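You operate a simulated robot arm through the tools that you are given. There is no shell and no other tool.

Carry out the task below with a simulated robot arm. There is one attempt and no reset: what you move stays moved.

Task
Press both slipped loops back into the turntable coil with one winding.
Fine: pull out the white and blue keeper blocks, wind to 1, push each in on the loop of its colour; five moves; the yellow block stays in; no snag.

The check looks at the end state, three seconds after you hand in, the way a careful person would. Anything else that was tipped, shoved, dropped, spilled or broken makes it a failure.

Robot
A 7-joint arm with a two-finger parallel gripper, fixed in place. Base frame: the origin is at the foot of the arm, x ahead of it, y to its left, z up; the work surface is at about z = 0.85. Units: m, degrees, N and s.
Its first joint turns from -166.0 to 166.0 degrees. Payload 3.43 kg.
The TCP is the grasp point between the finger pads, 0.03 m short of the fingertips. In the tool frame z runs along the fingers and y along their closing line. Largest opening 0.094 m; finger width 0.028, thickness 0.01; the body of the gripper, 0.05 by 0.096 m, starts 0.055 m behind the TCP.
Orientation is that of the tool frame in the base frame, as [roll, pitch, yaw] about the fixed x, y, z axes, in that order (R = Rz(yaw) Ry(pitch) Rx(roll)). With the fingers straight down and closing along the base's y, the tool's x points along the base's -x, its y along +y and its z along -z.

Tools
- The arm moves only by the tool step_arm. Its argument "plan" is a list of rows, each a list of 2 entries, a list of its own where there are three numbers: the shift along the tool's x, y, z in m, then the turn, a rotation vector about the tool's x, y, z in degrees. In form: [[[dx, dy, dz], [wx, wy, wz]], ...]. A call has 1 to 20 rows; each row shifts and turns the commanded pose from where the row before left it, along the tool's axes as they then stand. "claw" is the finger opening in m, from 0 to 0.094, set as the call begins (left out, the last holds). A row lasts 0.2 s, in which the tool goes at most 0.05 m and 8.6 degrees; a call with a longer step from one row to the next is refused whole, and so is a gripper value outside its range. Where a pose cannot be reached the arm comes as near as it can. A force on the tool above 90 N (or 10 N above the force at the start of the call, whichever is more), or a blocked arm, ends the call early, and 0.2 s more pass. Each finger travels about 0.045 m/s and halts on what it meets, pressing with about 42 N; the grip force reading is that of the motor and also rises with nothing between the fingers. The clock runs only during rows and for 0.2 s after the last one: add rows that do not move to give the fingers time. The reply holds the time, the measured pose of the TCP, the force on the tool along the base axes, the opening and the grip force, in the units named above and with some noise, with the torque about the TCP (base axes, N m) and any sound that the robot's microphone picked up.
- Cameras (640 x 400 px; columns grow to the right, rows downward): "scene" is fixed at [0.4002, -0.6506, 1.6107]; the picture's right is [0.89, -0.45, 0.00], its down [-0.40, -0.79, -0.47] and it looks along [0.21, 0.42, -0.88] (base axes); focal length 341 px, centre (320, 200). "wrist" rides on the gripper at [0.076, 0.014, -0.103] in the tool frame; the picture's right is [-0.18, 0.98, 0.00], its down [-0.75, -0.14, -0.64] and it looks along [-0.63, -0.12, 0.77] (tool axes); focal length 243 px, centre (320, 200). There is no depth. A picture from a camera that has moved, and an enlarged one, comes with that camera's place and axes in the base frame and with its lens.
- snapshot(camera): a new picture of that camera. No time passes.
- slide_trunk(by): slides the trunk up (or, below 0, down) by that many m; the arm rides with it, the base frame stays. It gives what a move gives, with no picture.
- enlarge(camera, box): a new picture of the part [left, top, right, bottom] of that camera's present view, enlarged. No time passes.
- sign_off(): hands the job in; it is judged then, once.

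Places have to be worked out from the pictures, the camera data and where the tool is seen. Open the gripper and draw the arm clear of the work before you hand the job in, unless the task says otherwise.

The tools are called after "Emit:" by a JSON object that holds its "fn" and its "kwargs". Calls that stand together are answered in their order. step_arm: Moves the arm, as the interface text tells. Its arguments: {"type":"object","properties":{"plan":{"type":"array"},"claw":{"type":"number"}},"required":["plan"]} The other tools are called the same way: slide_trunk (by) slides the trunk up or down; snapshot (camera) takes a picture; enlarge (camera, box) takes an enlarged picture of a part of a camera's view; sign_off () hands the job in.

At the start:

```text
t: 0.0
position: [0.6313, -0.2938, 1.1563]
tool_rot: [-179.9, 0.0, -179.9]
contact_force: [-0.1, -0.1, 0.4]
torque: [-0.02, 0.02, -0.03]
width: 0.0937
grip_force: 0.0
trunk travel left (down, up): [-0.3, 0.19]
```

scene: 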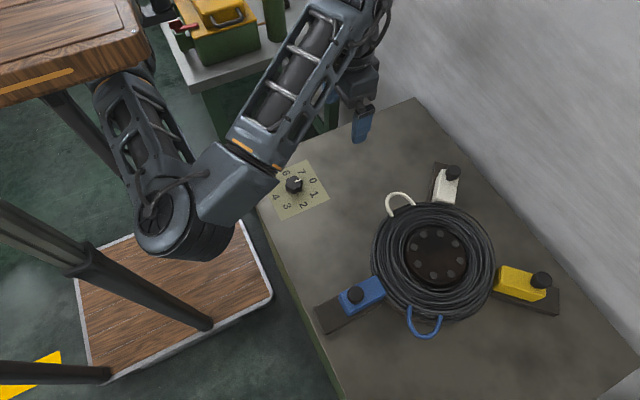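
wrist: 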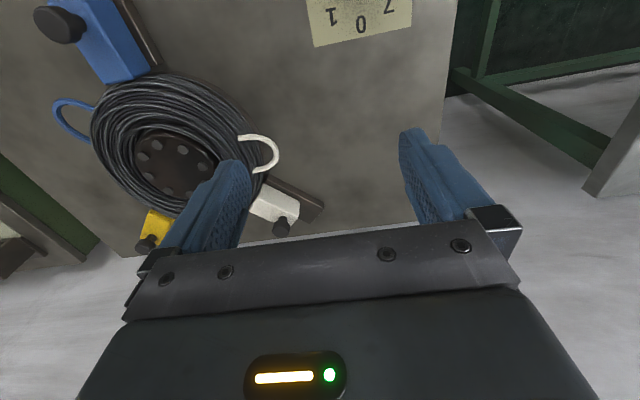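

I start by looking closer at the turntable, the blocks and the dial before moving anything.

Emit:
{"fn": "enlarge", "kwargs": {"camera": "scene", "box": [300, 140, 580, 350]}}

Emit:
{"fn": "enlarge", "kwargs": {"camera": "scene", "box": [250, 150, 340, 230]}}

Emit:
{"fn": "enlarge", "kwargs": {"camera": "wrist", "box": [20, 0, 340, 260]}}

```text
1.90 times, centred on (440, 245) of scene
camera zoom: at [0.4002, -0.6506, 1.6107], right [0.89, -0.45, 0.0], down [-0.4, -0.79, -0.47], along [0.21, 0.42, -0.88], focal length 650 px, centre (91, 114)
```

zoom: 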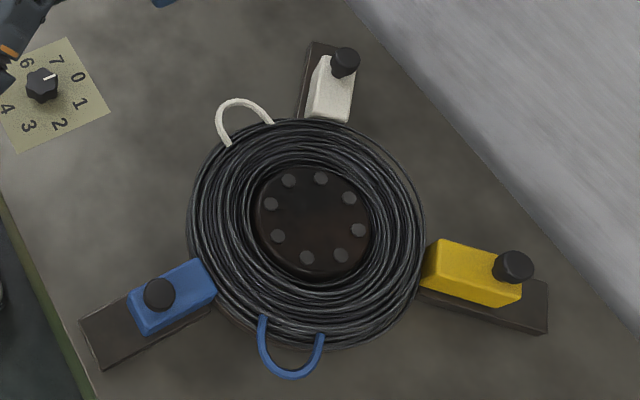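

```text
5.00 times, centred on (295, 190) of scene
camera zoom: at [0.4002, -0.6506, 1.6107], right [0.89, -0.45, 0.0], down [-0.4, -0.79, -0.47], along [0.21, 0.42, -0.88], focal length 1707 px, centre (445, 250)
```

zoom: 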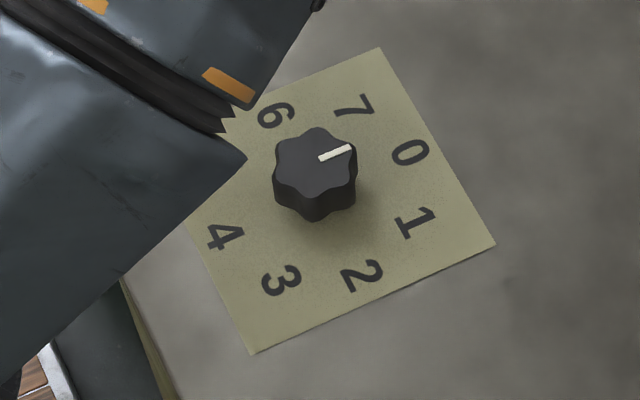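

```text
1.54 times, centred on (180, 130) of wrist
camera zoom: at [0.5552, -0.2795, 1.2588], right [0.18, 0.98, 0.0], down [0.75, -0.14, 0.64], along [0.63, -0.12, -0.77], focal length 373 px, centre (535, 308)
```

zoom: 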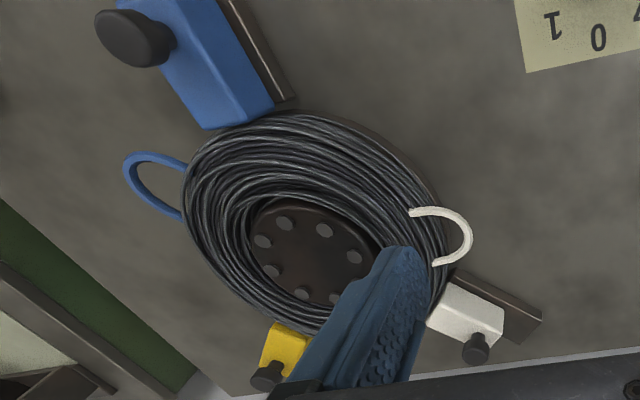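

The dial points at 0, so winding to 1 is about 45° clockwise seen from above. That brings each loop to the block of its colour. I estimate the coil centre at (0.74, -0.55) and the dial at (0.54, -0.23). I move sideways, staying high, to see the coil with the wrist camera.

Emit:
{"fn": "step_arm", "kwargs": {"plan": [[[0.005, -0.04, -0.005], [0, 0, 0]], [[0.005, -0.04, -0.005], [0, 0, 0]], [[0.005, -0.04, -0.005], [0, 0, 0]], [[0.005, -0.04, -0.005], [0, 0, 0]], [[0.005, -0.04, -0.005], [0, 0, 0]], [[0, 0, 0], [0, 0, 0]]], "claw": 0.06}}

Emit:
{"fn": "snapshot", "kwargs": {"camera": "wrist"}}

Emit:
{"fn": "snapshot", "kwargs": {"camera": "scene"}}

```text
t: 1.4
position: [0.6045, -0.4934, 1.1803]
tool_rot: [180.0, 0.0, -179.9]
contact_force: [-0.1, -0.4, 0.7]
torque: [-0.02, 0.0, -0.01]
width: 0.06
grip_force: 0.1
trunk travel left (down, up): [-0.3, 0.19]
```

```text
taken
camera wrist: at [0.5294, -0.4803, 1.2832], right [0.18, 0.98, 0.0], down [0.75, -0.14, 0.64], along [0.63, -0.12, -0.77], focal length 243 px, centre (320, 200)
```

wrist: 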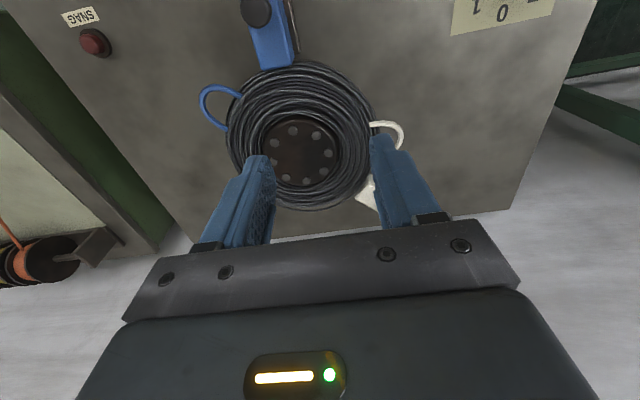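

```text
taken
```

scene: 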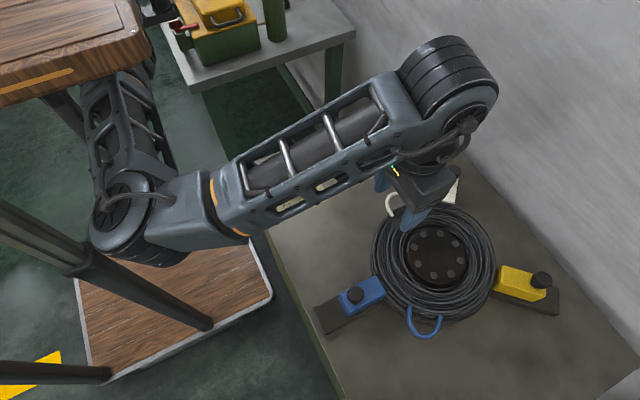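

A lamp labelled SNAG sits at the table's edge, and it is worth watching for later. I enlarge the blue block, the coil and the white block to triangulate their positions.

Emit:
{"fn": "enlarge", "kwargs": {"camera": "wrist", "box": [180, 0, 420, 150]}}

Emit:
{"fn": "enlarge", "kwargs": {"camera": "wrist", "box": [240, 90, 432, 210]}}

Emit:
{"fn": "enlarge", "kwargs": {"camera": "scene", "box": [300, 255, 460, 355]}}

Emit:
{"fn": "enlarge", "kwargs": {"camera": "wrist", "box": [40, 0, 168, 80]}}

```text
2.67 times, centred on (300, 75) of wrist
camera zoom: at [0.5294, -0.4803, 1.2832], right [0.18, 0.98, 0.0], down [0.75, -0.14, 0.64], along [0.63, -0.12, -0.77], focal length 647 px, centre (373, 533)
```

zoom: 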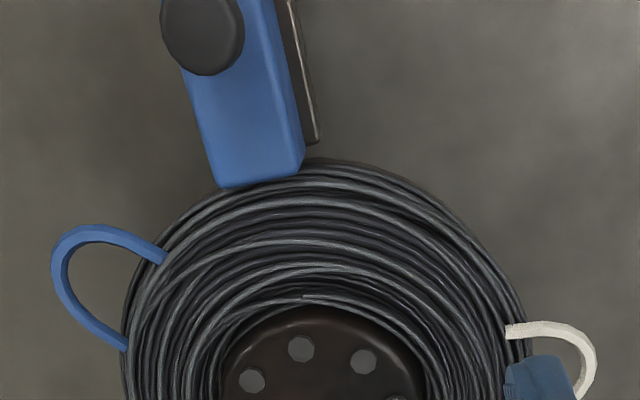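

```text
3.33 times, centred on (336, 150) of wrist
camera zoom: at [0.5294, -0.4803, 1.2832], right [0.18, 0.98, 0.0], down [0.75, -0.14, 0.64], along [0.63, -0.12, -0.77], focal length 809 px, centre (267, 367)
```

zoom: 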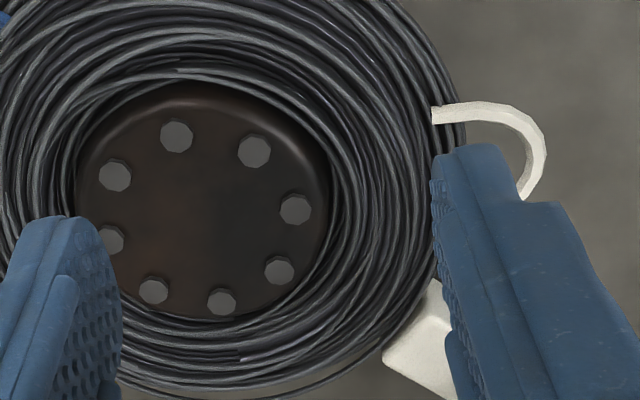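

```text
4.00 times, centred on (380, 305) of scene
camera zoom: at [0.4002, -0.6506, 1.6107], right [0.89, -0.45, 0.0], down [-0.4, -0.79, -0.47], along [0.21, 0.42, -0.88], focal length 1365 px, centre (80, -220)
```

zoom: 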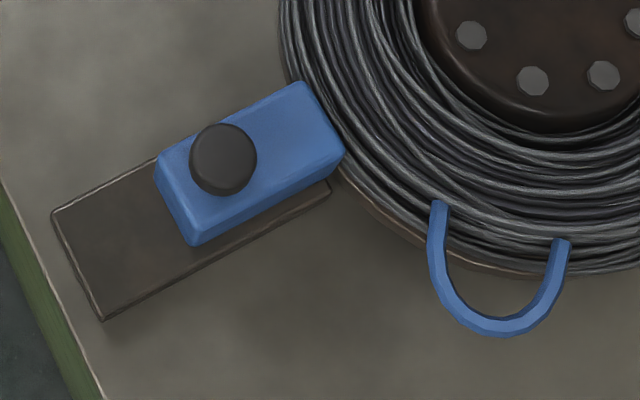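

```text
5.00 times, centred on (104, 40) of wrist
camera zoom: at [0.5294, -0.4803, 1.2832], right [0.18, 0.98, 0.0], down [0.75, -0.14, 0.64], along [0.63, -0.12, -0.77], focal length 1213 px, centre (1400, 1000)
```

zoom: 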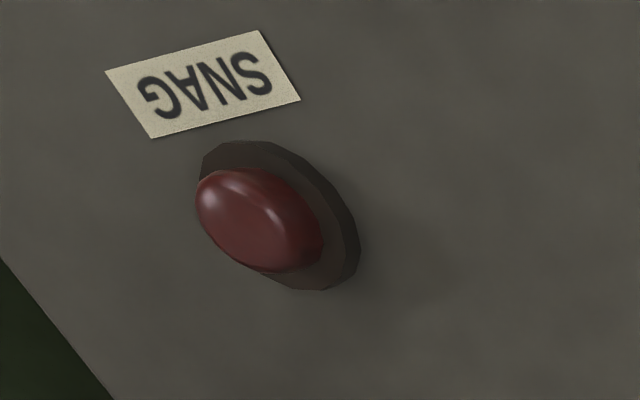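

The readings give this layout:
- **Coil:** centre about (0.733, -0.549).
- **Blue block:** on a rail along -x, knob at (0.5275, -0.550) with its top at z 0.954, block top at z 0.923.
- **White block:** by symmetry its rail runs at +45°, with its knob near (0.879, -0.403). That is close to the arm's outer reach.

I move over the white block high up and turn the tool to match its rail.

Emit:
{"fn": "step_arm", "kwargs": {"plan": [[[-0.037, 0.013, 0.01], [0, 0, 0]], [[-0.037, 0.013, 0.01], [0, 0, 0]], [[-0.037, 0.013, 0.01], [0, 0, 0]], [[-0.037, 0.013, 0.01], [0, 0, 0]], [[-0.037, 0.013, 0.01], [0, 0, 0]], [[-0.037, 0.013, 0.01], [0, 0, 0]], [[0, 0, 0], [0, 0, -7.5]], [[0, 0, 0], [0, 0, -7.5]], [[0, 0, 0], [0, 0, -7.5]], [[0, 0, 0], [0, 0, -7.5]], [[0, 0, 0], [0, 0, -7.5]], [[0, 0, 0], [0, 0, -7.5]], [[0, 0, 0], [0, 0, 0]]], "claw": 0.06}}

Emit:
{"fn": "snapshot", "kwargs": {"camera": "wrist"}}

Emit:
{"fn": "snapshot", "kwargs": {"camera": "scene"}}

```text
t: 4.2
position: [0.8274, -0.4155, 1.122]
tool_rot: [180.0, 0.0, -134.9]
contact_force: [-0.1, 0.1, 0.2]
torque: [-0.01, -0.03, -0.04]
width: 0.0599
grip_force: 0.0
trunk travel left (down, up): [-0.3, 0.19]
```

```text
taken
camera wrist: at [0.7646, -0.4596, 1.2238], right [-0.57, 0.82, 0.0], down [0.63, 0.44, 0.64], along [0.53, 0.36, -0.77], focal length 243 px, centre (320, 200)
```

wrist: 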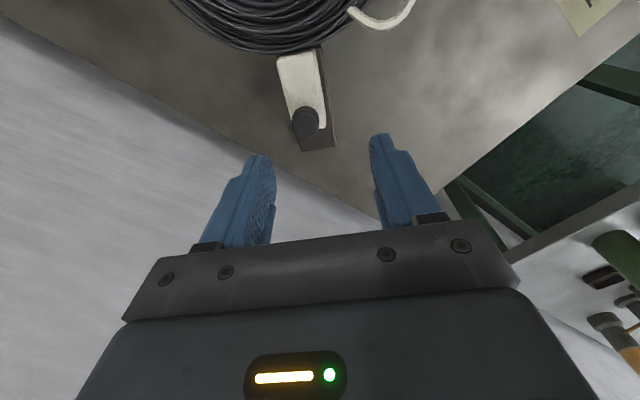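

```text
taken
```

scene: 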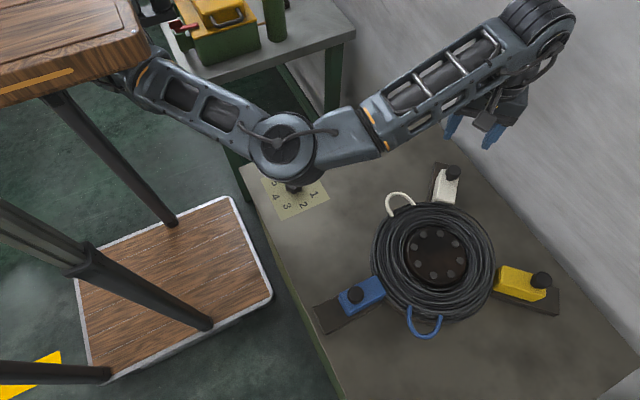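

From here the white block and its knob are visible to both cameras. I enlarge both views to locate the knob precisely and to check how near the light-grey wall behind the table is.

Emit:
{"fn": "enlarge", "kwargs": {"camera": "wrist", "box": [240, 30, 400, 160]}}

Emit:
{"fn": "enlarge", "kwargs": {"camera": "scene", "box": [380, 140, 508, 220]}}

Emit:
{"fn": "enlarge", "kwargs": {"camera": "scene", "box": [400, 0, 640, 180]}}

```text
3.08 times, centred on (320, 95) of wrist
camera zoom: at [0.7646, -0.4596, 1.2238], right [-0.57, 0.82, 0.0], down [0.63, 0.44, 0.64], along [0.53, 0.36, -0.77], focal length 746 px, centre (320, 523)
```

zoom: 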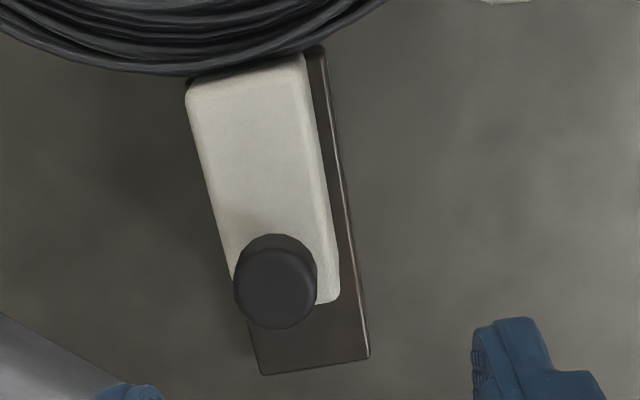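

```text
5.00 times, centred on (444, 180) of scene
camera zoom: at [0.4002, -0.6506, 1.6107], right [0.89, -0.45, 0.0], down [-0.4, -0.79, -0.47], along [0.21, 0.42, -0.88], focal length 1707 px, centre (-300, 300)
```

zoom: 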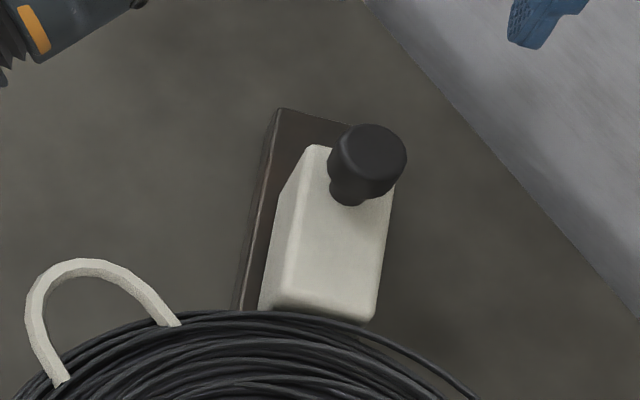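

```text
2.22 times, centred on (520, 90) of scene
camera zoom: at [0.4002, -0.6506, 1.6107], right [0.89, -0.45, 0.0], down [-0.4, -0.79, -0.47], along [0.21, 0.42, -0.88], focal length 759 px, centre (-124, 444)
```

zoom: 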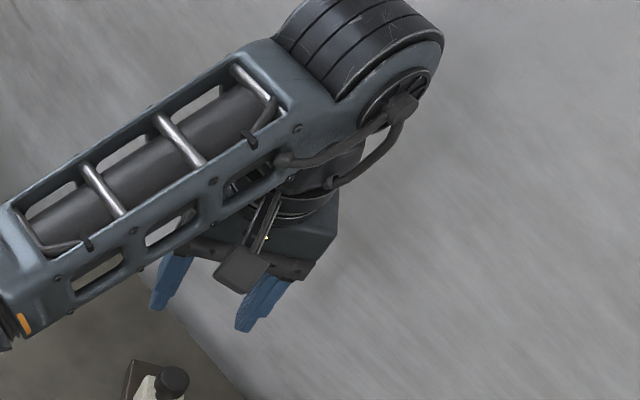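

The white knob triangulates to (0.8655, -0.410) with its top at z 0.955, and the rail's outer end is near (0.926, -0.352). I go above it with the fingertips still clear and check.

Emit:
{"fn": "step_arm", "kwargs": {"plan": [[[-0.0103, -0.0077, 0.03], [0, 0, 0]], [[-0.0103, -0.0077, 0.03], [0, 0, 0]], [[-0.0102, -0.0076, 0.03], [0, 0, 0]], [[0, 0, 0.022], [0, 0, 0]], [[0, 0, 0], [0, 0, 0]]]}}

Emit:
{"fn": "snapshot", "kwargs": {"camera": "wrist"}}

Emit:
{"fn": "enlarge", "kwargs": {"camera": "scene", "box": [380, 60, 572, 180]}}

```text
t: 5.4
position: [0.8658, -0.4094, 1.0103]
tool_rot: [-179.9, 0.0, -134.9]
contact_force: [-0.6, 0.5, -0.6]
torque: [0.0, 0.02, 0.01]
width: 0.0598
grip_force: 0.0
trunk travel left (down, up): [-0.3, 0.19]
```

```text
taken
camera wrist: at [0.8023, -0.4535, 1.1116], right [-0.57, 0.82, 0.0], down [0.63, 0.43, 0.64], along [0.53, 0.36, -0.77], focal length 243 px, centre (320, 200)
```

wrist: 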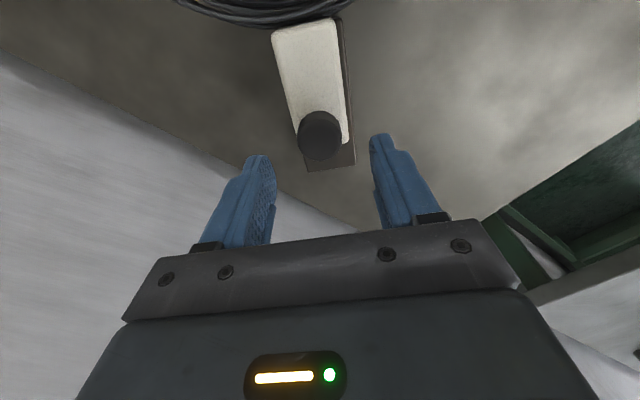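

```text
3.33 times, centred on (476, 120) of scene
camera zoom: at [0.4002, -0.6506, 1.6107], right [0.89, -0.45, 0.0], down [-0.4, -0.79, -0.47], along [0.21, 0.42, -0.88], focal length 1138 px, centre (-200, 467)
```

zoom: 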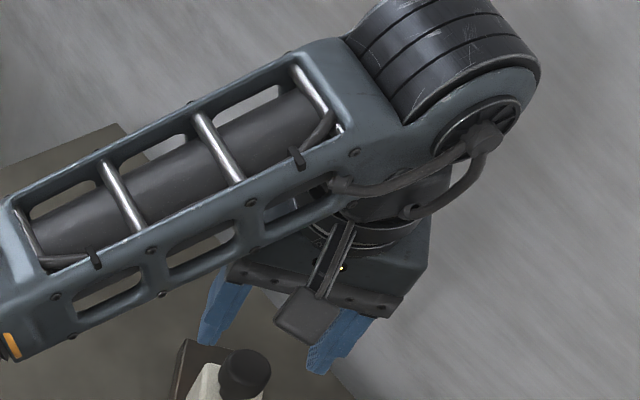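

The knob sits on the tool axis as predicted. I descend until the fingertips are just above the block's top and close on the knob.

Emit:
{"fn": "step_arm", "kwargs": {"plan": [[[0, 0, 0.025], [0, 0, 0]], [[0, 0, 0.0235], [0, 0, 0]], [[0, 0, 0], [0, 0, 0]]]}}

Emit:
{"fn": "step_arm", "kwargs": {"plan": [[[0, 0, 0], [0, 0, 0]], [[0, 0, 0], [0, 0, 0]], [[0, 0, 0], [0, 0, 0]], [[0, 0, 0], [0, 0, 0]]], "claw": 0.02}}

Emit:
{"fn": "snapshot", "kwargs": {"camera": "wrist"}}

```text
t: 6.2
position: [0.8658, -0.4097, 0.9609]
tool_rot: [-180.0, -0.1, -134.9]
contact_force: [0.1, 0.3, -0.1]
torque: [0.05, 0.01, 0.03]
width: 0.0599
grip_force: 0.1
trunk travel left (down, up): [-0.3, 0.19]
```

```text
t: 7.2
position: [0.8654, -0.4094, 0.9602]
tool_rot: [-180.0, 0.1, -134.8]
contact_force: [-0.4, -1.2, -1.0]
torque: [-0.02, -0.04, -0.04]
width: 0.0318
grip_force: 44.8
trunk travel left (down, up): [-0.3, 0.19]
```

```text
taken
camera wrist: at [0.8021, -0.4539, 1.063], right [-0.57, 0.82, 0.0], down [0.63, 0.43, 0.64], along [0.53, 0.36, -0.77], focal length 243 px, centre (320, 200)
```

wrist: 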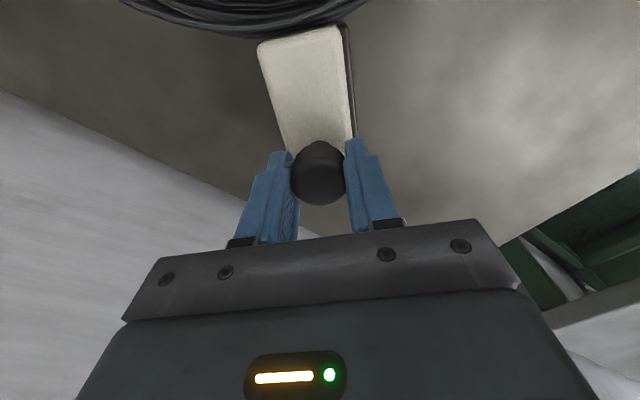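

The knob is gripped at 0.032 m. I pull outward along the rail (tool -x) gently, 2 cm first.

Emit:
{"fn": "step_arm", "kwargs": {"plan": [[[-0.005, 0, 0], [0, 0, 0]], [[-0.005, 0, 0], [0, 0, 0]], [[-0.005, 0, 0], [0, 0, 0]], [[-0.005, 0, 0], [0, 0, 0]], [[0, 0, 0], [0, 0, 0]]]}}

Emit:
{"fn": "snapshot", "kwargs": {"camera": "wrist"}}

```text
t: 8.4
position: [0.8802, -0.3951, 0.9608]
tool_rot: [180.0, -0.1, -135.0]
contact_force: [-2.7, 2.7, -6.6]
torque: [0.18, -0.02, 0.01]
width: 0.0315
grip_force: 45.2
trunk travel left (down, up): [-0.3, 0.19]
```

```text
taken
camera wrist: at [0.8168, -0.4395, 1.063], right [-0.57, 0.82, 0.0], down [0.63, 0.43, 0.64], along [0.53, 0.36, -0.77], focal length 243 px, centre (320, 200)
```

wrist: 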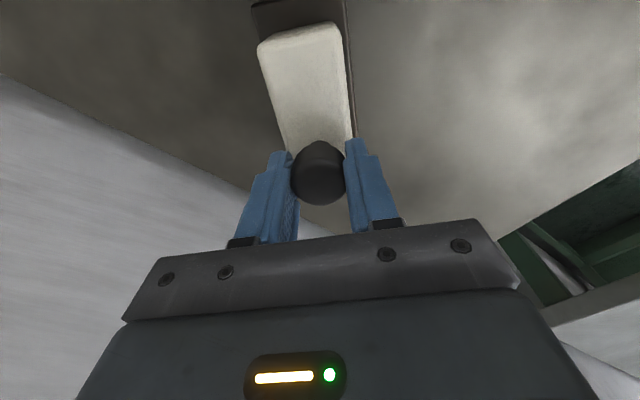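

The block slides freely with small forces. I continue outward towards the end of the rail.

Emit:
{"fn": "step_arm", "kwargs": {"plan": [[[-0.005, 0, 0], [0, 0, 0]], [[-0.005, 0, 0], [0, 0, 0]], [[-0.005, 0, 0], [0, 0, 0]], [[-0.005, 0, 0], [0, 0, 0]], [[-0.005, 0, 0], [0, 0, 0]], [[0, 0, 0], [0, 0, 0]]]}}

Emit:
{"fn": "snapshot", "kwargs": {"camera": "wrist"}}

Emit:
{"fn": "snapshot", "kwargs": {"camera": "scene"}}

```text
t: 9.8
position: [0.8978, -0.3776, 0.9598]
tool_rot: [179.8, 0.1, -135.0]
contact_force: [-9.7, 13.5, -9.1]
torque: [-0.05, 0.58, -0.07]
width: 0.0318
grip_force: 44.6
trunk travel left (down, up): [-0.3, 0.19]
```

```text
taken
camera wrist: at [0.8351, -0.4214, 1.063], right [-0.57, 0.82, 0.0], down [0.63, 0.43, 0.64], along [0.53, 0.36, -0.77], focal length 243 px, centre (320, 200)
```

wrist: 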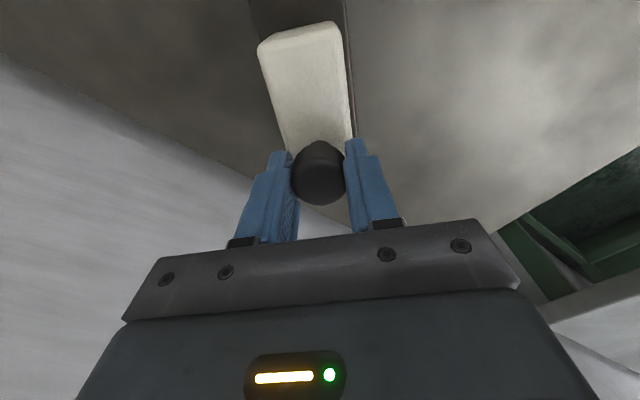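

```text
taken
```

scene: 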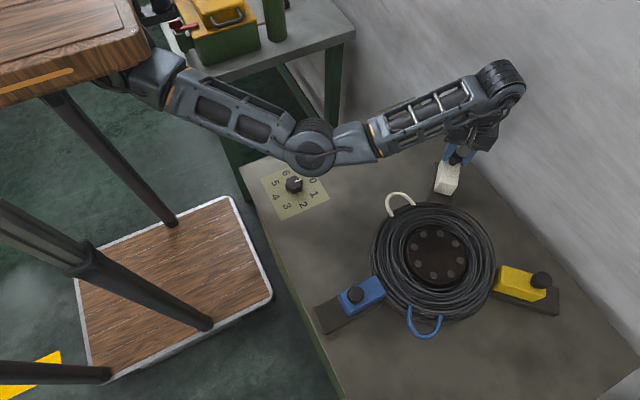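

Most of the force is sideways, about 16 N along tool +y, so the rail is angled slightly more to the left than 45°. I ease 2 mm that way and pull a bit further.

Emit:
{"fn": "step_arm", "kwargs": {"plan": [[[0, 0.0015, 0], [0, 0, 0]], [[-0.003, 0.0007, 0], [0, 0, 0]], [[-0.003, 0.0004, 0], [0, 0, 0]], [[0, 0, 0], [0, 0, 0]]]}}

Emit:
{"fn": "snapshot", "kwargs": {"camera": "wrist"}}

Emit:
{"fn": "enlarge", "kwargs": {"camera": "scene", "box": [370, 130, 530, 230]}}

```text
t: 10.8
position: [0.9022, -0.3731, 0.9603]
tool_rot: [-179.8, -0.1, -135.2]
contact_force: [15.9, -24.1, -13.0]
torque: [-0.31, -0.62, -0.02]
width: 0.0313
grip_force: 45.2
trunk travel left (down, up): [-0.3, 0.19]
```

```text
taken
camera wrist: at [0.837, -0.418, 1.063], right [-0.56, 0.83, 0.0], down [0.63, 0.43, 0.64], along [0.53, 0.36, -0.77], focal length 243 px, centre (320, 200)
```

wrist: 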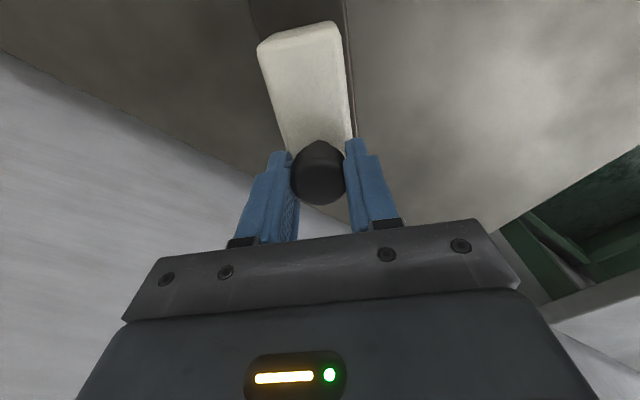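

```text
4.00 times, centred on (450, 180) of scene
camera zoom: at [0.4002, -0.6506, 1.6107], right [0.89, -0.45, 0.0], down [-0.4, -0.79, -0.47], along [0.21, 0.42, -0.88], focal length 1365 px, centre (-200, 280)
```

zoom: 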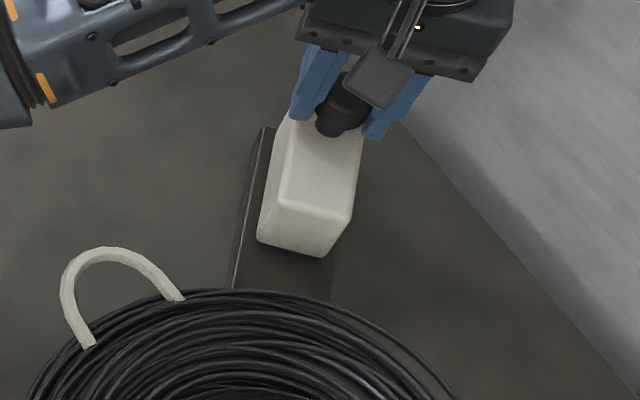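

I over-corrected: the side force is now about 28 N the other way, roughly 17 N per mm. I shift back 1.6 mm, pull 2 mm at a time and watch the force along the rail for an end stop.

Emit:
{"fn": "step_arm", "kwargs": {"plan": [[[0, -0.0016, 0], [0, 0, 0]], [[-0.002, 0, 0], [0, 0, 0]], [[-0.002, 0, 0], [0, 0, 0]], [[0, 0, 0], [0, 0, 0]]]}}

Emit:
{"fn": "enlarge", "kwargs": {"camera": "scene", "box": [370, 130, 530, 230]}}

```text
t: 11.8
position: [0.9014, -0.3736, 0.9623]
tool_rot: [-180.0, -0.2, -135.2]
contact_force: [-18.8, -30.5, -3.6]
torque: [-0.61, 0.4, -0.03]
width: 0.0318
grip_force: 45.0
trunk travel left (down, up): [-0.3, 0.19]
```

```text
4.00 times, centred on (450, 180) of scene
camera zoom: at [0.4002, -0.6506, 1.6107], right [0.89, -0.45, 0.0], down [-0.4, -0.79, -0.47], along [0.21, 0.42, -0.88], focal length 1365 px, centre (-200, 280)
```

zoom: 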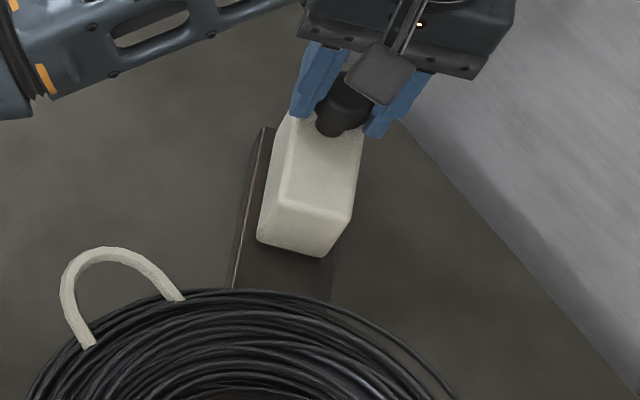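

The force along the rail rose to about 35 N with no further motion, so white is at its outer stop after about 5.1 cm of travel. I relax the load, open, and rise clear.

Emit:
{"fn": "step_arm", "kwargs": {"plan": [[[0.0025, 0, 0], [0, 0, 0]], [[0, 0, 0], [0, 0, 0]]]}}

Emit:
{"fn": "step_arm", "kwargs": {"plan": [[[0, 0, 0], [0, 0, 0]], [[0, 0, 0], [0, 0, 0]], [[0, 0, 0], [0, 0, 0]], [[0, 0, 0], [0, 0, 0]], [[0, 0, -0.03], [0, 0, 0]], [[0, 0, -0.04], [0, 0, 0]], [[0, 0, -0.04], [0, 0, 0]], [[0.01, 0, -0.04], [0, 0, 0]], [[0, 0, 0], [0, 0, 0]]], "claw": 0.064}}

Emit:
{"fn": "snapshot", "kwargs": {"camera": "wrist"}}

Emit:
{"fn": "snapshot", "kwargs": {"camera": "scene"}}

```text
t: 12.4
position: [0.9019, -0.3726, 0.961]
tool_rot: [-179.9, -0.1, -135.0]
contact_force: [-10.5, -25.5, -0.9]
torque: [-1.05, 0.65, -0.02]
width: 0.0316
grip_force: 44.4
trunk travel left (down, up): [-0.3, 0.19]
```

```text
t: 14.4
position: [0.8959, -0.3774, 1.1112]
tool_rot: [-180.0, 0.0, -135.0]
contact_force: [-0.1, 0.4, -0.8]
torque: [0.0, -0.04, -0.02]
width: 0.0639
grip_force: 0.1
trunk travel left (down, up): [-0.3, 0.19]
```

```text
taken
camera wrist: at [0.8331, -0.4222, 1.2136], right [-0.57, 0.82, 0.0], down [0.63, 0.43, 0.64], along [0.53, 0.36, -0.77], focal length 243 px, centre (320, 200)
```

wrist: 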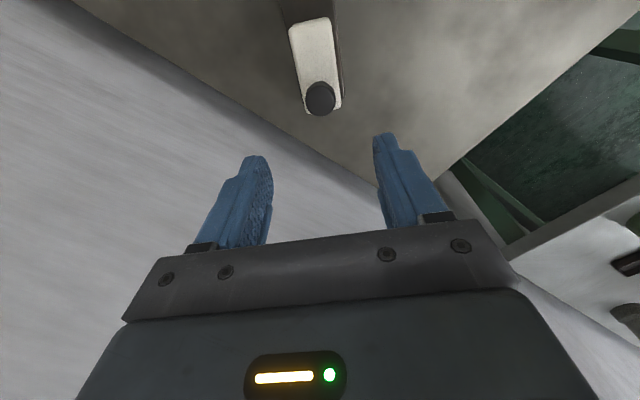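

```text
taken
```

scene: 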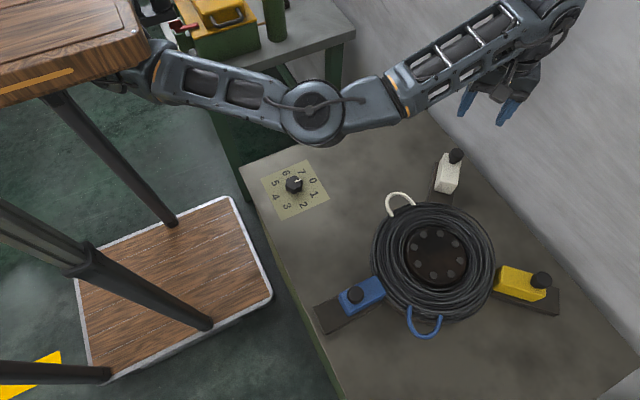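

White is out and resting at the end of its rail. I turn the tool back and travel at height to above the blue knob.

Emit:
{"fn": "step_arm", "kwargs": {"plan": [[[0, 0, 0], [0, 0, 7.5]], [[0, 0, 0], [0, 0, 7.5]], [[0, 0, 0], [0, 0, 7.5]], [[0, 0, 0], [0, 0, 7.5]], [[0, 0, 0], [0, 0, 7.5]], [[0, 0, 0], [0, 0, 7.5]], [[0.0368, -0.0172, 0], [0, 0, 0]], [[0.0368, -0.0172, 0], [0, 0, 0]], [[0.0368, -0.0172, 0], [0, 0, 0]], [[0.0368, -0.0172, 0], [0, 0, 0]], [[0.0368, -0.0172, 0], [0, 0, 0]], [[0.0368, -0.0172, 0], [0, 0, 0]], [[0.0368, -0.0172, 0], [0, 0, 0]], [[0.0368, -0.0172, 0], [0, 0, 0]], [[0.0368, -0.0172, 0], [0, 0, 0]], [[0.0368, -0.0172, 0], [0, 0, 0]], [[0, 0, 0], [0, 0, 0]]], "claw": 0.064}}

Emit:
{"fn": "snapshot", "kwargs": {"camera": "wrist"}}

Emit:
{"fn": "snapshot", "kwargs": {"camera": "scene"}}

```text
t: 18.0
position: [0.5264, -0.5514, 1.1114]
tool_rot: [-180.0, 0.0, -179.9]
contact_force: [-0.1, -0.5, -0.2]
torque: [0.04, -0.03, -0.03]
width: 0.0639
grip_force: 0.0
trunk travel left (down, up): [-0.3, 0.19]
```

```text
taken
camera wrist: at [0.4508, -0.5388, 1.2138], right [0.18, 0.98, 0.0], down [0.75, -0.14, 0.64], along [0.63, -0.12, -0.77], focal length 243 px, centre (320, 200)
```

wrist: 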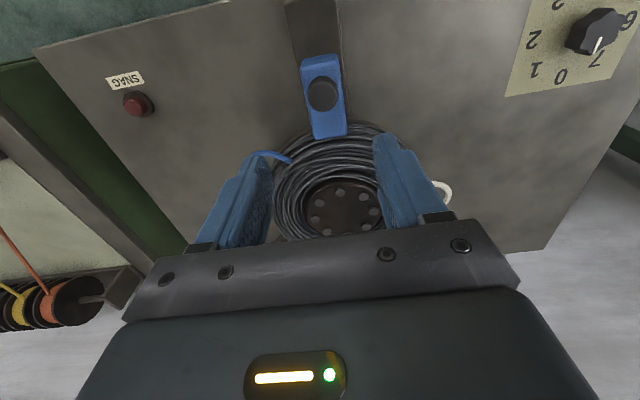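

```text
taken
```

scene: 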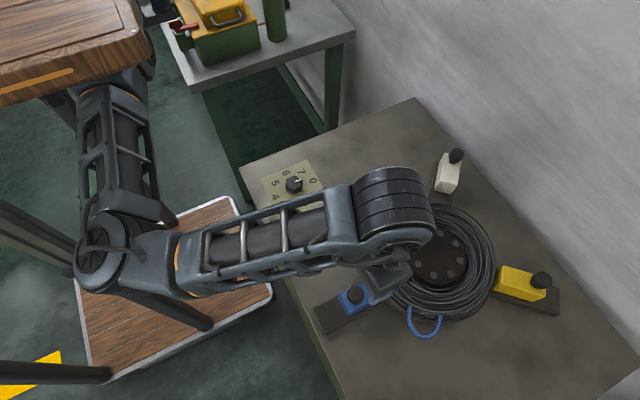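

The knob appears within 3 mm of the tool axis. I nudge 2 mm and descend onto it, stopping briefly above before closing.

Emit:
{"fn": "step_arm", "kwargs": {"plan": [[[0, 0.002, 0.035], [0, 0, 0]], [[0, 0, 0.035], [0, 0, 0]], [[0, 0, 0.03], [0, 0, 0]], [[0, 0, 0], [0, 0, 0]]]}}

Emit:
{"fn": "snapshot", "kwargs": {"camera": "wrist"}}

```text
t: 19.0
position: [0.5279, -0.5496, 1.0105]
tool_rot: [-179.9, 0.0, -179.9]
contact_force: [-1.1, 0.5, -0.1]
torque: [-0.03, -0.01, -0.01]
width: 0.064
grip_force: 0.1
trunk travel left (down, up): [-0.3, 0.19]
```

```text
taken
camera wrist: at [0.4512, -0.5355, 1.113], right [0.18, 0.98, 0.0], down [0.75, -0.14, 0.64], along [0.63, -0.12, -0.77], focal length 243 px, centre (320, 200)
```

wrist: 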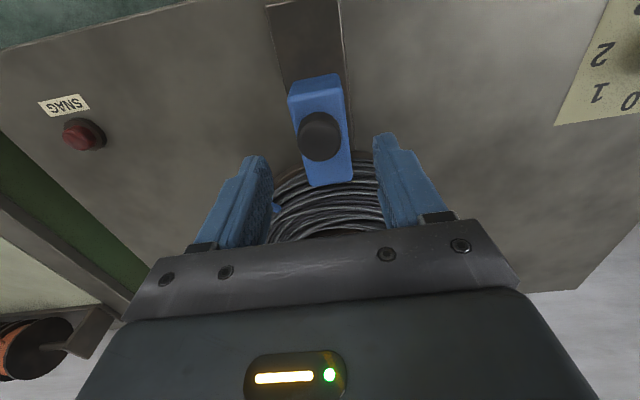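

The knob is centred between the fingers. I descend the last 5 cm and grip.

Emit:
{"fn": "step_arm", "kwargs": {"plan": [[[0, 0, 0.025], [0, 0, 0]], [[0, 0, 0.0245], [0, 0, 0]], [[0, 0, 0], [0, 0, 0]]]}}

Emit:
{"fn": "step_arm", "kwargs": {"plan": [[[0, 0, 0], [0, 0, 0]], [[0, 0, 0], [0, 0, 0]], [[0, 0, 0], [0, 0, 0]], [[0, 0, 0], [0, 0, 0]]], "claw": 0.02}}

Emit:
{"fn": "step_arm", "kwargs": {"plan": [[[0.005, 0, 0], [0, 0, 0]], [[0.005, 0, 0], [0, 0, 0]], [[0.005, 0, 0], [0, 0, 0]], [[0.005, 0, 0], [0, 0, 0]], [[0, 0, 0], [0, 0, 0]]]}}

```text
t: 19.8
position: [0.5279, -0.5497, 0.9636]
tool_rot: [-179.9, 0.0, -179.9]
contact_force: [1.0, -0.2, 0.2]
torque: [-0.01, -0.02, -0.02]
width: 0.064
grip_force: 0.0
trunk travel left (down, up): [-0.3, 0.19]
```

```text
t: 20.8
position: [0.5281, -0.5497, 0.9626]
tool_rot: [-179.9, 0.0, -180.0]
contact_force: [0.7, -9.1, -1.4]
torque: [-0.3, -0.26, -0.04]
width: 0.0315
grip_force: 45.2
trunk travel left (down, up): [-0.3, 0.19]
```

```text
t: 22.0
position: [0.5072, -0.5509, 0.9611]
tool_rot: [-179.9, 0.0, 180.0]
contact_force: [0.6, -14.8, -3.5]
torque: [-0.25, -0.21, 0.16]
width: 0.0314
grip_force: 45.5
trunk travel left (down, up): [-0.3, 0.19]
```

Blue slides out, with a 15 N side force towards -y. I shift about 0.8 mm that way and keep pulling.

Emit:
{"fn": "step_arm", "kwargs": {"plan": [[[0.005, -0.0008, 0], [0, 0, 0]], [[0.005, 0, 0], [0, 0, 0]], [[0.005, 0, 0], [0, 0, 0]], [[0.005, 0, 0], [0, 0, 0]], [[0.005, 0, 0], [0, 0, 0]], [[0, 0, 0], [0, 0, 0]]]}}

Emit:
{"fn": "step_arm", "kwargs": {"plan": [[[0.003, 0, 0], [0, 0, 0]], [[0.003, 0, 0], [0, 0, 0]], [[0, 0, 0], [0, 0, 0]]]}}

Emit:
{"fn": "snapshot", "kwargs": {"camera": "wrist"}}

```text
t: 23.4
position: [0.4826, -0.5506, 0.962]
tool_rot: [180.0, 0.1, -179.9]
contact_force: [-0.4, -1.9, -4.6]
torque: [0.04, -0.23, 0.03]
width: 0.0316
grip_force: 44.9
trunk travel left (down, up): [-0.3, 0.19]
```

```text
t: 24.2
position: [0.477, -0.5502, 0.9614]
tool_rot: [-179.9, 0.0, -179.9]
contact_force: [7.4, -1.6, -1.8]
torque: [-0.1, 0.48, -0.13]
width: 0.0314
grip_force: 45.1
trunk travel left (down, up): [-0.3, 0.19]
```

```text
taken
camera wrist: at [0.4015, -0.5364, 1.064], right [0.18, 0.98, 0.0], down [0.75, -0.14, 0.64], along [0.63, -0.12, -0.77], focal length 243 px, centre (320, 200)
```

wrist: 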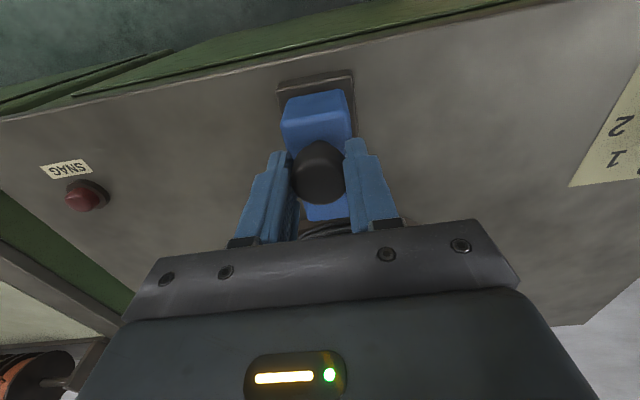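

The force along the rail is starting to rise at 5.05 cm of travel, so blue is at its outer stop too. I relax, open and rise.

Emit:
{"fn": "step_arm", "kwargs": {"plan": [[[0, 0, 0], [0, 0, 0]], [[0, 0, 0], [0, 0, 0]], [[0, 0, 0], [0, 0, 0]], [[0, 0, 0], [0, 0, 0]], [[0, 0, -0.03], [0, 0, 0]], [[0, 0, -0.04], [0, 0, 0]], [[0, 0, -0.04], [0, 0, 0]], [[0, 0, -0.04], [0, 0, 0]], [[0, 0, -0.04], [0, 0, 0]], [[0, 0, 0], [0, 0, 0]]], "claw": 0.064}}

Emit:
{"fn": "snapshot", "kwargs": {"camera": "wrist"}}

Emit:
{"fn": "snapshot", "kwargs": {"camera": "scene"}}

```text
t: 26.4
position: [0.4771, -0.5488, 1.151]
tool_rot: [180.0, -0.1, -179.8]
contact_force: [-0.5, 0.3, 0.4]
torque: [-0.01, -0.03, 0.03]
width: 0.064
grip_force: 0.2
trunk travel left (down, up): [-0.3, 0.19]
```

```text
taken
camera wrist: at [0.402, -0.5364, 1.2539], right [0.18, 0.98, 0.0], down [0.75, -0.14, 0.64], along [0.63, -0.12, -0.77], focal length 243 px, centre (320, 200)
```

wrist: 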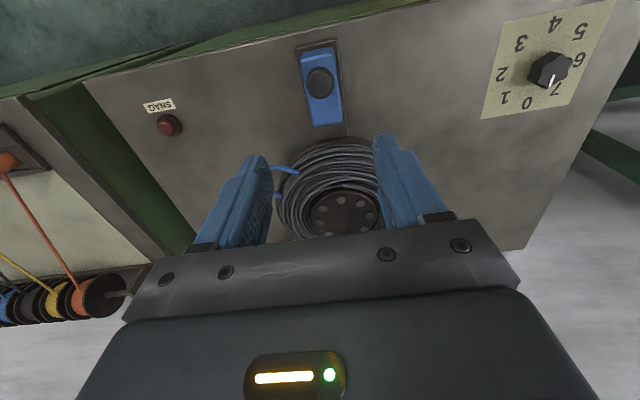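

```text
taken
```

scene: 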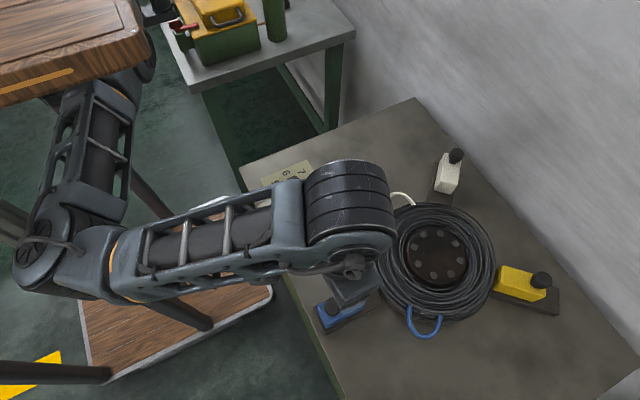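

Both blocks are out. I now move high over towards the dial knob, estimated at (0.539, -0.229), and look at it from there.

Emit:
{"fn": "step_arm", "kwargs": {"plan": [[[-0.0078, 0.04, 0.005], [0, 0, 0]], [[-0.0078, 0.04, 0.005], [0, 0, 0]], [[-0.0078, 0.04, 0.005], [0, 0, 0]], [[-0.0078, 0.04, 0.005], [0, 0, 0]], [[-0.0078, 0.04, 0.005], [0, 0, 0]], [[-0.0078, 0.04, 0.005], [0, 0, 0]], [[-0.0078, 0.04, 0.005], [0, 0, 0]], [[-0.0078, 0.04, 0.005], [0, 0, 0]], [[0, 0, 0], [0, 0, 0]]], "claw": 0.08}}

Emit:
{"fn": "snapshot", "kwargs": {"camera": "wrist"}}

Emit:
{"fn": "snapshot", "kwargs": {"camera": "scene"}}

```text
t: 28.4
position: [0.5396, -0.2286, 1.112]
tool_rot: [-179.9, 0.0, -179.9]
contact_force: [0.0, -0.3, 0.1]
torque: [-0.02, -0.01, 0.01]
width: 0.0801
grip_force: 0.0
trunk travel left (down, up): [-0.3, 0.19]
```

```text
taken
camera wrist: at [0.4632, -0.2152, 1.2136], right [0.18, 0.98, 0.0], down [0.75, -0.14, 0.64], along [0.63, -0.12, -0.77], focal length 243 px, centre (320, 200)
```

wrist: 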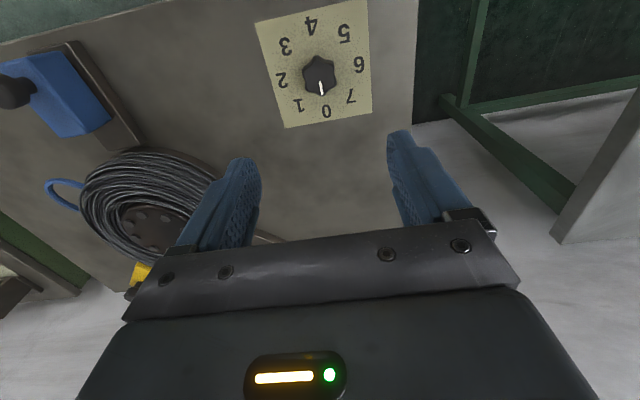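

```text
taken
```

scene: 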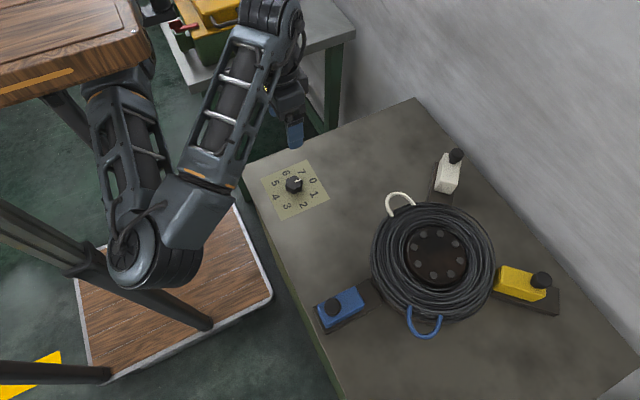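

The dial knob lies almost on the tool axis. I enlarge it to read the pointer and measure the offset.

Emit:
{"fn": "enlarge", "kwargs": {"camera": "wrist", "box": [250, 0, 378, 130]}}

Emit:
{"fn": "enlarge", "kwargs": {"camera": "scene", "box": [250, 150, 346, 220]}}

```text
3.08 times, centred on (314, 65) of wrist
camera zoom: at [0.4632, -0.2152, 1.2136], right [0.18, 0.98, 0.0], down [0.75, -0.14, 0.64], along [0.63, -0.12, -0.77], focal length 746 px, centre (338, 615)
```

zoom: 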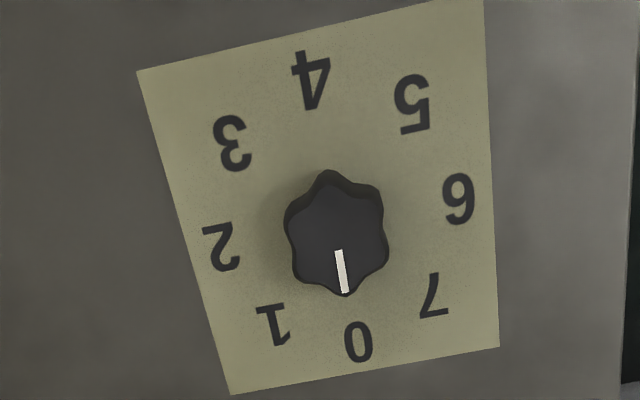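

```text
5.71 times, centred on (298, 185) of scene
camera zoom: at [0.4002, -0.6506, 1.6107], right [0.89, -0.45, 0.0], down [-0.4, -0.79, -0.47], along [0.21, 0.42, -0.88], focal length 1951 px, centre (446, 286)
```

zoom: 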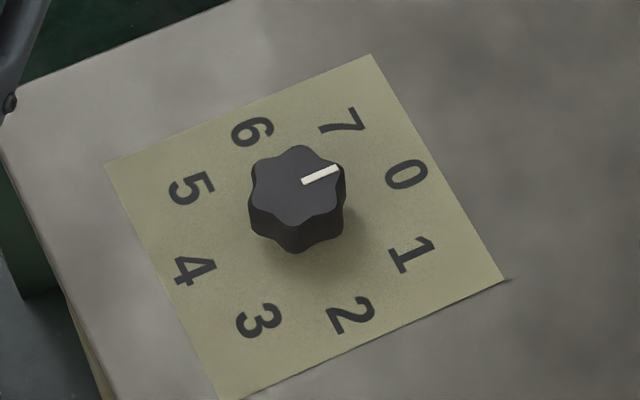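

The pointer is on 0, which faces +x. Number 1 is 45° clockwise from there. The knob is centred at (0.539, -0.229) with its top near z 0.878, directly under the tool, so I descend in two stages.

Emit:
{"fn": "step_arm", "kwargs": {"plan": [[[0, 0, 0.035], [0, 0, 0]], [[0, 0, 0.035], [0, 0, 0]], [[0, 0, 0.035], [0, 0, 0]], [[0, 0, 0.035], [0, 0, 0]], [[0, 0, 0.035], [0, 0, 0]], [[0, 0, 0], [0, 0, 0]]], "claw": 0.07}}

Emit:
{"fn": "snapshot", "kwargs": {"camera": "wrist"}}

Emit:
{"fn": "snapshot", "kwargs": {"camera": "scene"}}

```text
t: 29.8
position: [0.5383, -0.2307, 0.9372]
tool_rot: [-180.0, 0.0, -179.9]
contact_force: [-0.1, 0.3, -0.1]
torque: [0.0, 0.01, -0.03]
width: 0.0701
grip_force: 0.1
trunk travel left (down, up): [-0.3, 0.19]
```

```text
taken
camera wrist: at [0.4624, -0.2177, 1.0389], right [0.18, 0.98, 0.0], down [0.75, -0.14, 0.64], along [0.63, -0.12, -0.77], focal length 243 px, centre (320, 200)
```

wrist: 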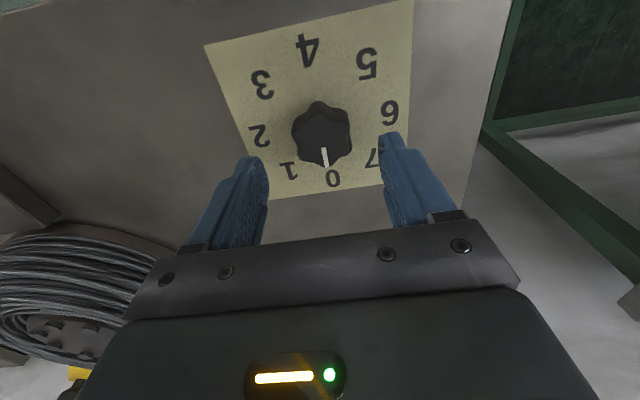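

```text
taken
```

scene: 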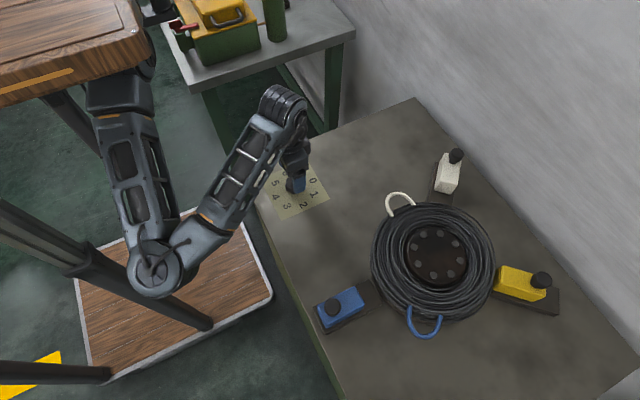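

Alignment holds. I descend the remaining 4.9 cm so the pads overlap the knob by about 2 cm without touching the plate, then close.

Emit:
{"fn": "step_arm", "kwargs": {"plan": [[[0, 0, 0.025], [0, 0, 0]], [[0, 0, 0.023], [0, 0, 0]], [[0, 0, 0], [0, 0, 0]]]}}

Emit:
{"fn": "step_arm", "kwargs": {"plan": [[[0, 0, 0], [0, 0, 0]], [[0, 0, 0], [0, 0, 0]], [[0, 0, 0], [0, 0, 0]], [[0, 0, 0], [0, 0, 0]]], "claw": 0.025}}

Emit:
{"fn": "snapshot", "kwargs": {"camera": "wrist"}}

Emit:
{"fn": "enlarge", "kwargs": {"camera": "scene", "box": [230, 130, 358, 220]}}

```text
t: 30.6
position: [0.5383, -0.2298, 0.8901]
tool_rot: [-180.0, -0.1, -179.9]
contact_force: [-0.1, -0.8, 0.5]
torque: [0.03, 0.0, 0.01]
width: 0.0701
grip_force: 0.0
trunk travel left (down, up): [-0.3, 0.19]
```

```text
t: 31.6
position: [0.539, -0.2294, 0.8896]
tool_rot: [180.0, 0.1, 179.9]
contact_force: [-0.6, 6.4, -1.7]
torque: [0.2, -0.15, 0.0]
width: 0.0416
grip_force: 45.2
trunk travel left (down, up): [-0.3, 0.19]
```

```text
taken
camera wrist: at [0.463, -0.2165, 0.9909], right [0.18, 0.98, 0.0], down [0.75, -0.14, 0.64], along [0.63, -0.12, -0.77], focal length 243 px, centre (320, 200)
```

wrist: 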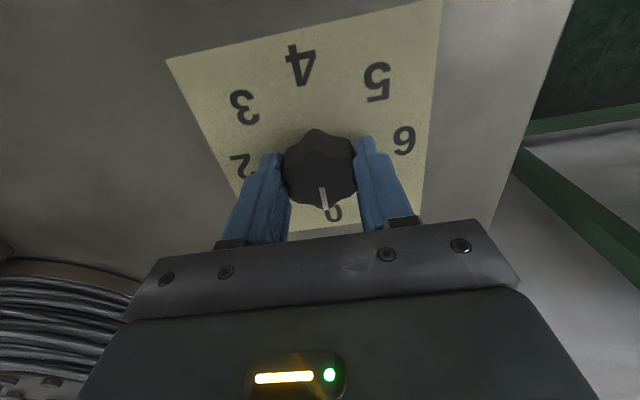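

```text
4.44 times, centred on (294, 175) of scene
camera zoom: at [0.4002, -0.6506, 1.6107], right [0.89, -0.45, 0.0], down [-0.4, -0.79, -0.47], along [0.21, 0.42, -0.88], focal length 1517 px, centre (436, 311)
```

zoom: 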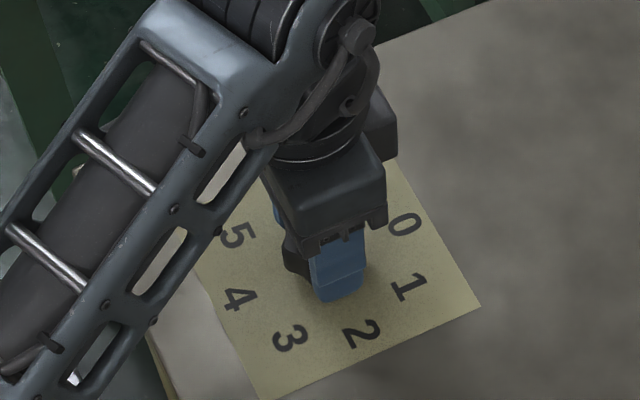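

The knob is gripped across 0.042 m. I first turn 15° clockwise (positive about tool z, which points down) and check that the coil follows the right way with no snag.

Emit:
{"fn": "step_arm", "kwargs": {"plan": [[[0, 0, 0], [0, 0, 3]], [[0, 0, 0], [0, 0, 4]], [[0, 0, 0], [0, 0, 4]], [[0, 0, 0], [0, 0, 4]], [[0, 0, 0], [0, 0, 0]]]}}

Emit:
{"fn": "snapshot", "kwargs": {"camera": "wrist"}}

Emit:
{"fn": "snapshot", "kwargs": {"camera": "scene"}}

```text
t: 32.8
position: [0.539, -0.2292, 0.888]
tool_rot: [-180.0, 0.0, 165.2]
contact_force: [4.5, 13.8, -5.1]
torque: [0.59, 0.54, 0.0]
width: 0.0418
grip_force: 44.8
trunk travel left (down, up): [-0.3, 0.19]
```

```text
taken
camera wrist: at [0.4693, -0.1968, 0.9909], right [0.43, 0.9, 0.0], down [0.69, -0.33, 0.64], along [0.58, -0.28, -0.77], focal length 243 px, centre (320, 200)
```

wrist: 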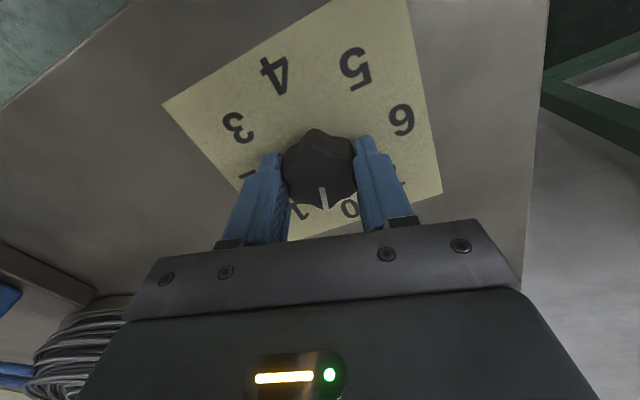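

```text
taken
```

scene: 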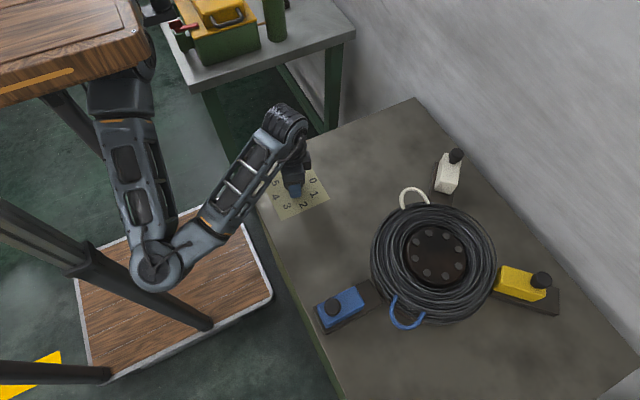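

The coil turns clockwise one-to-one and both loops are approaching their blocks. I turn another 15° and check the clearance at the loops.

Emit:
{"fn": "step_arm", "kwargs": {"plan": [[[0, 0, 0], [0, 0, 4]], [[0, 0, 0], [0, 0, 4]], [[0, 0, 0], [0, 0, 4]], [[0, 0, 0], [0, 0, 3]], [[0, 0, 0], [0, 0, 0]]]}}

Emit:
{"fn": "enlarge", "kwargs": {"camera": "scene", "box": [300, 140, 556, 340]}}

```text
t: 34.0
position: [0.5389, -0.2293, 0.8896]
tool_rot: [-180.0, 0.1, 150.1]
contact_force: [7.7, 20.3, 4.0]
torque: [0.92, 0.89, 0.02]
width: 0.0417
grip_force: 44.9
trunk travel left (down, up): [-0.3, 0.19]
```

```text
2.00 times, centred on (428, 240) of scene
camera zoom: at [0.4002, -0.6506, 1.6107], right [0.89, -0.45, 0.0], down [-0.4, -0.79, -0.47], along [0.21, 0.42, -0.88], focal length 683 px, centre (104, 120)
```

zoom: 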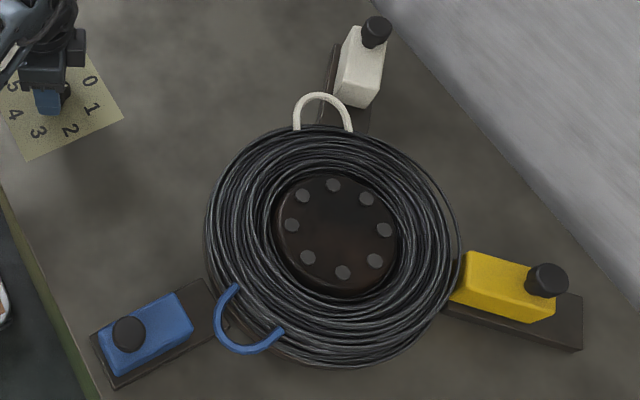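

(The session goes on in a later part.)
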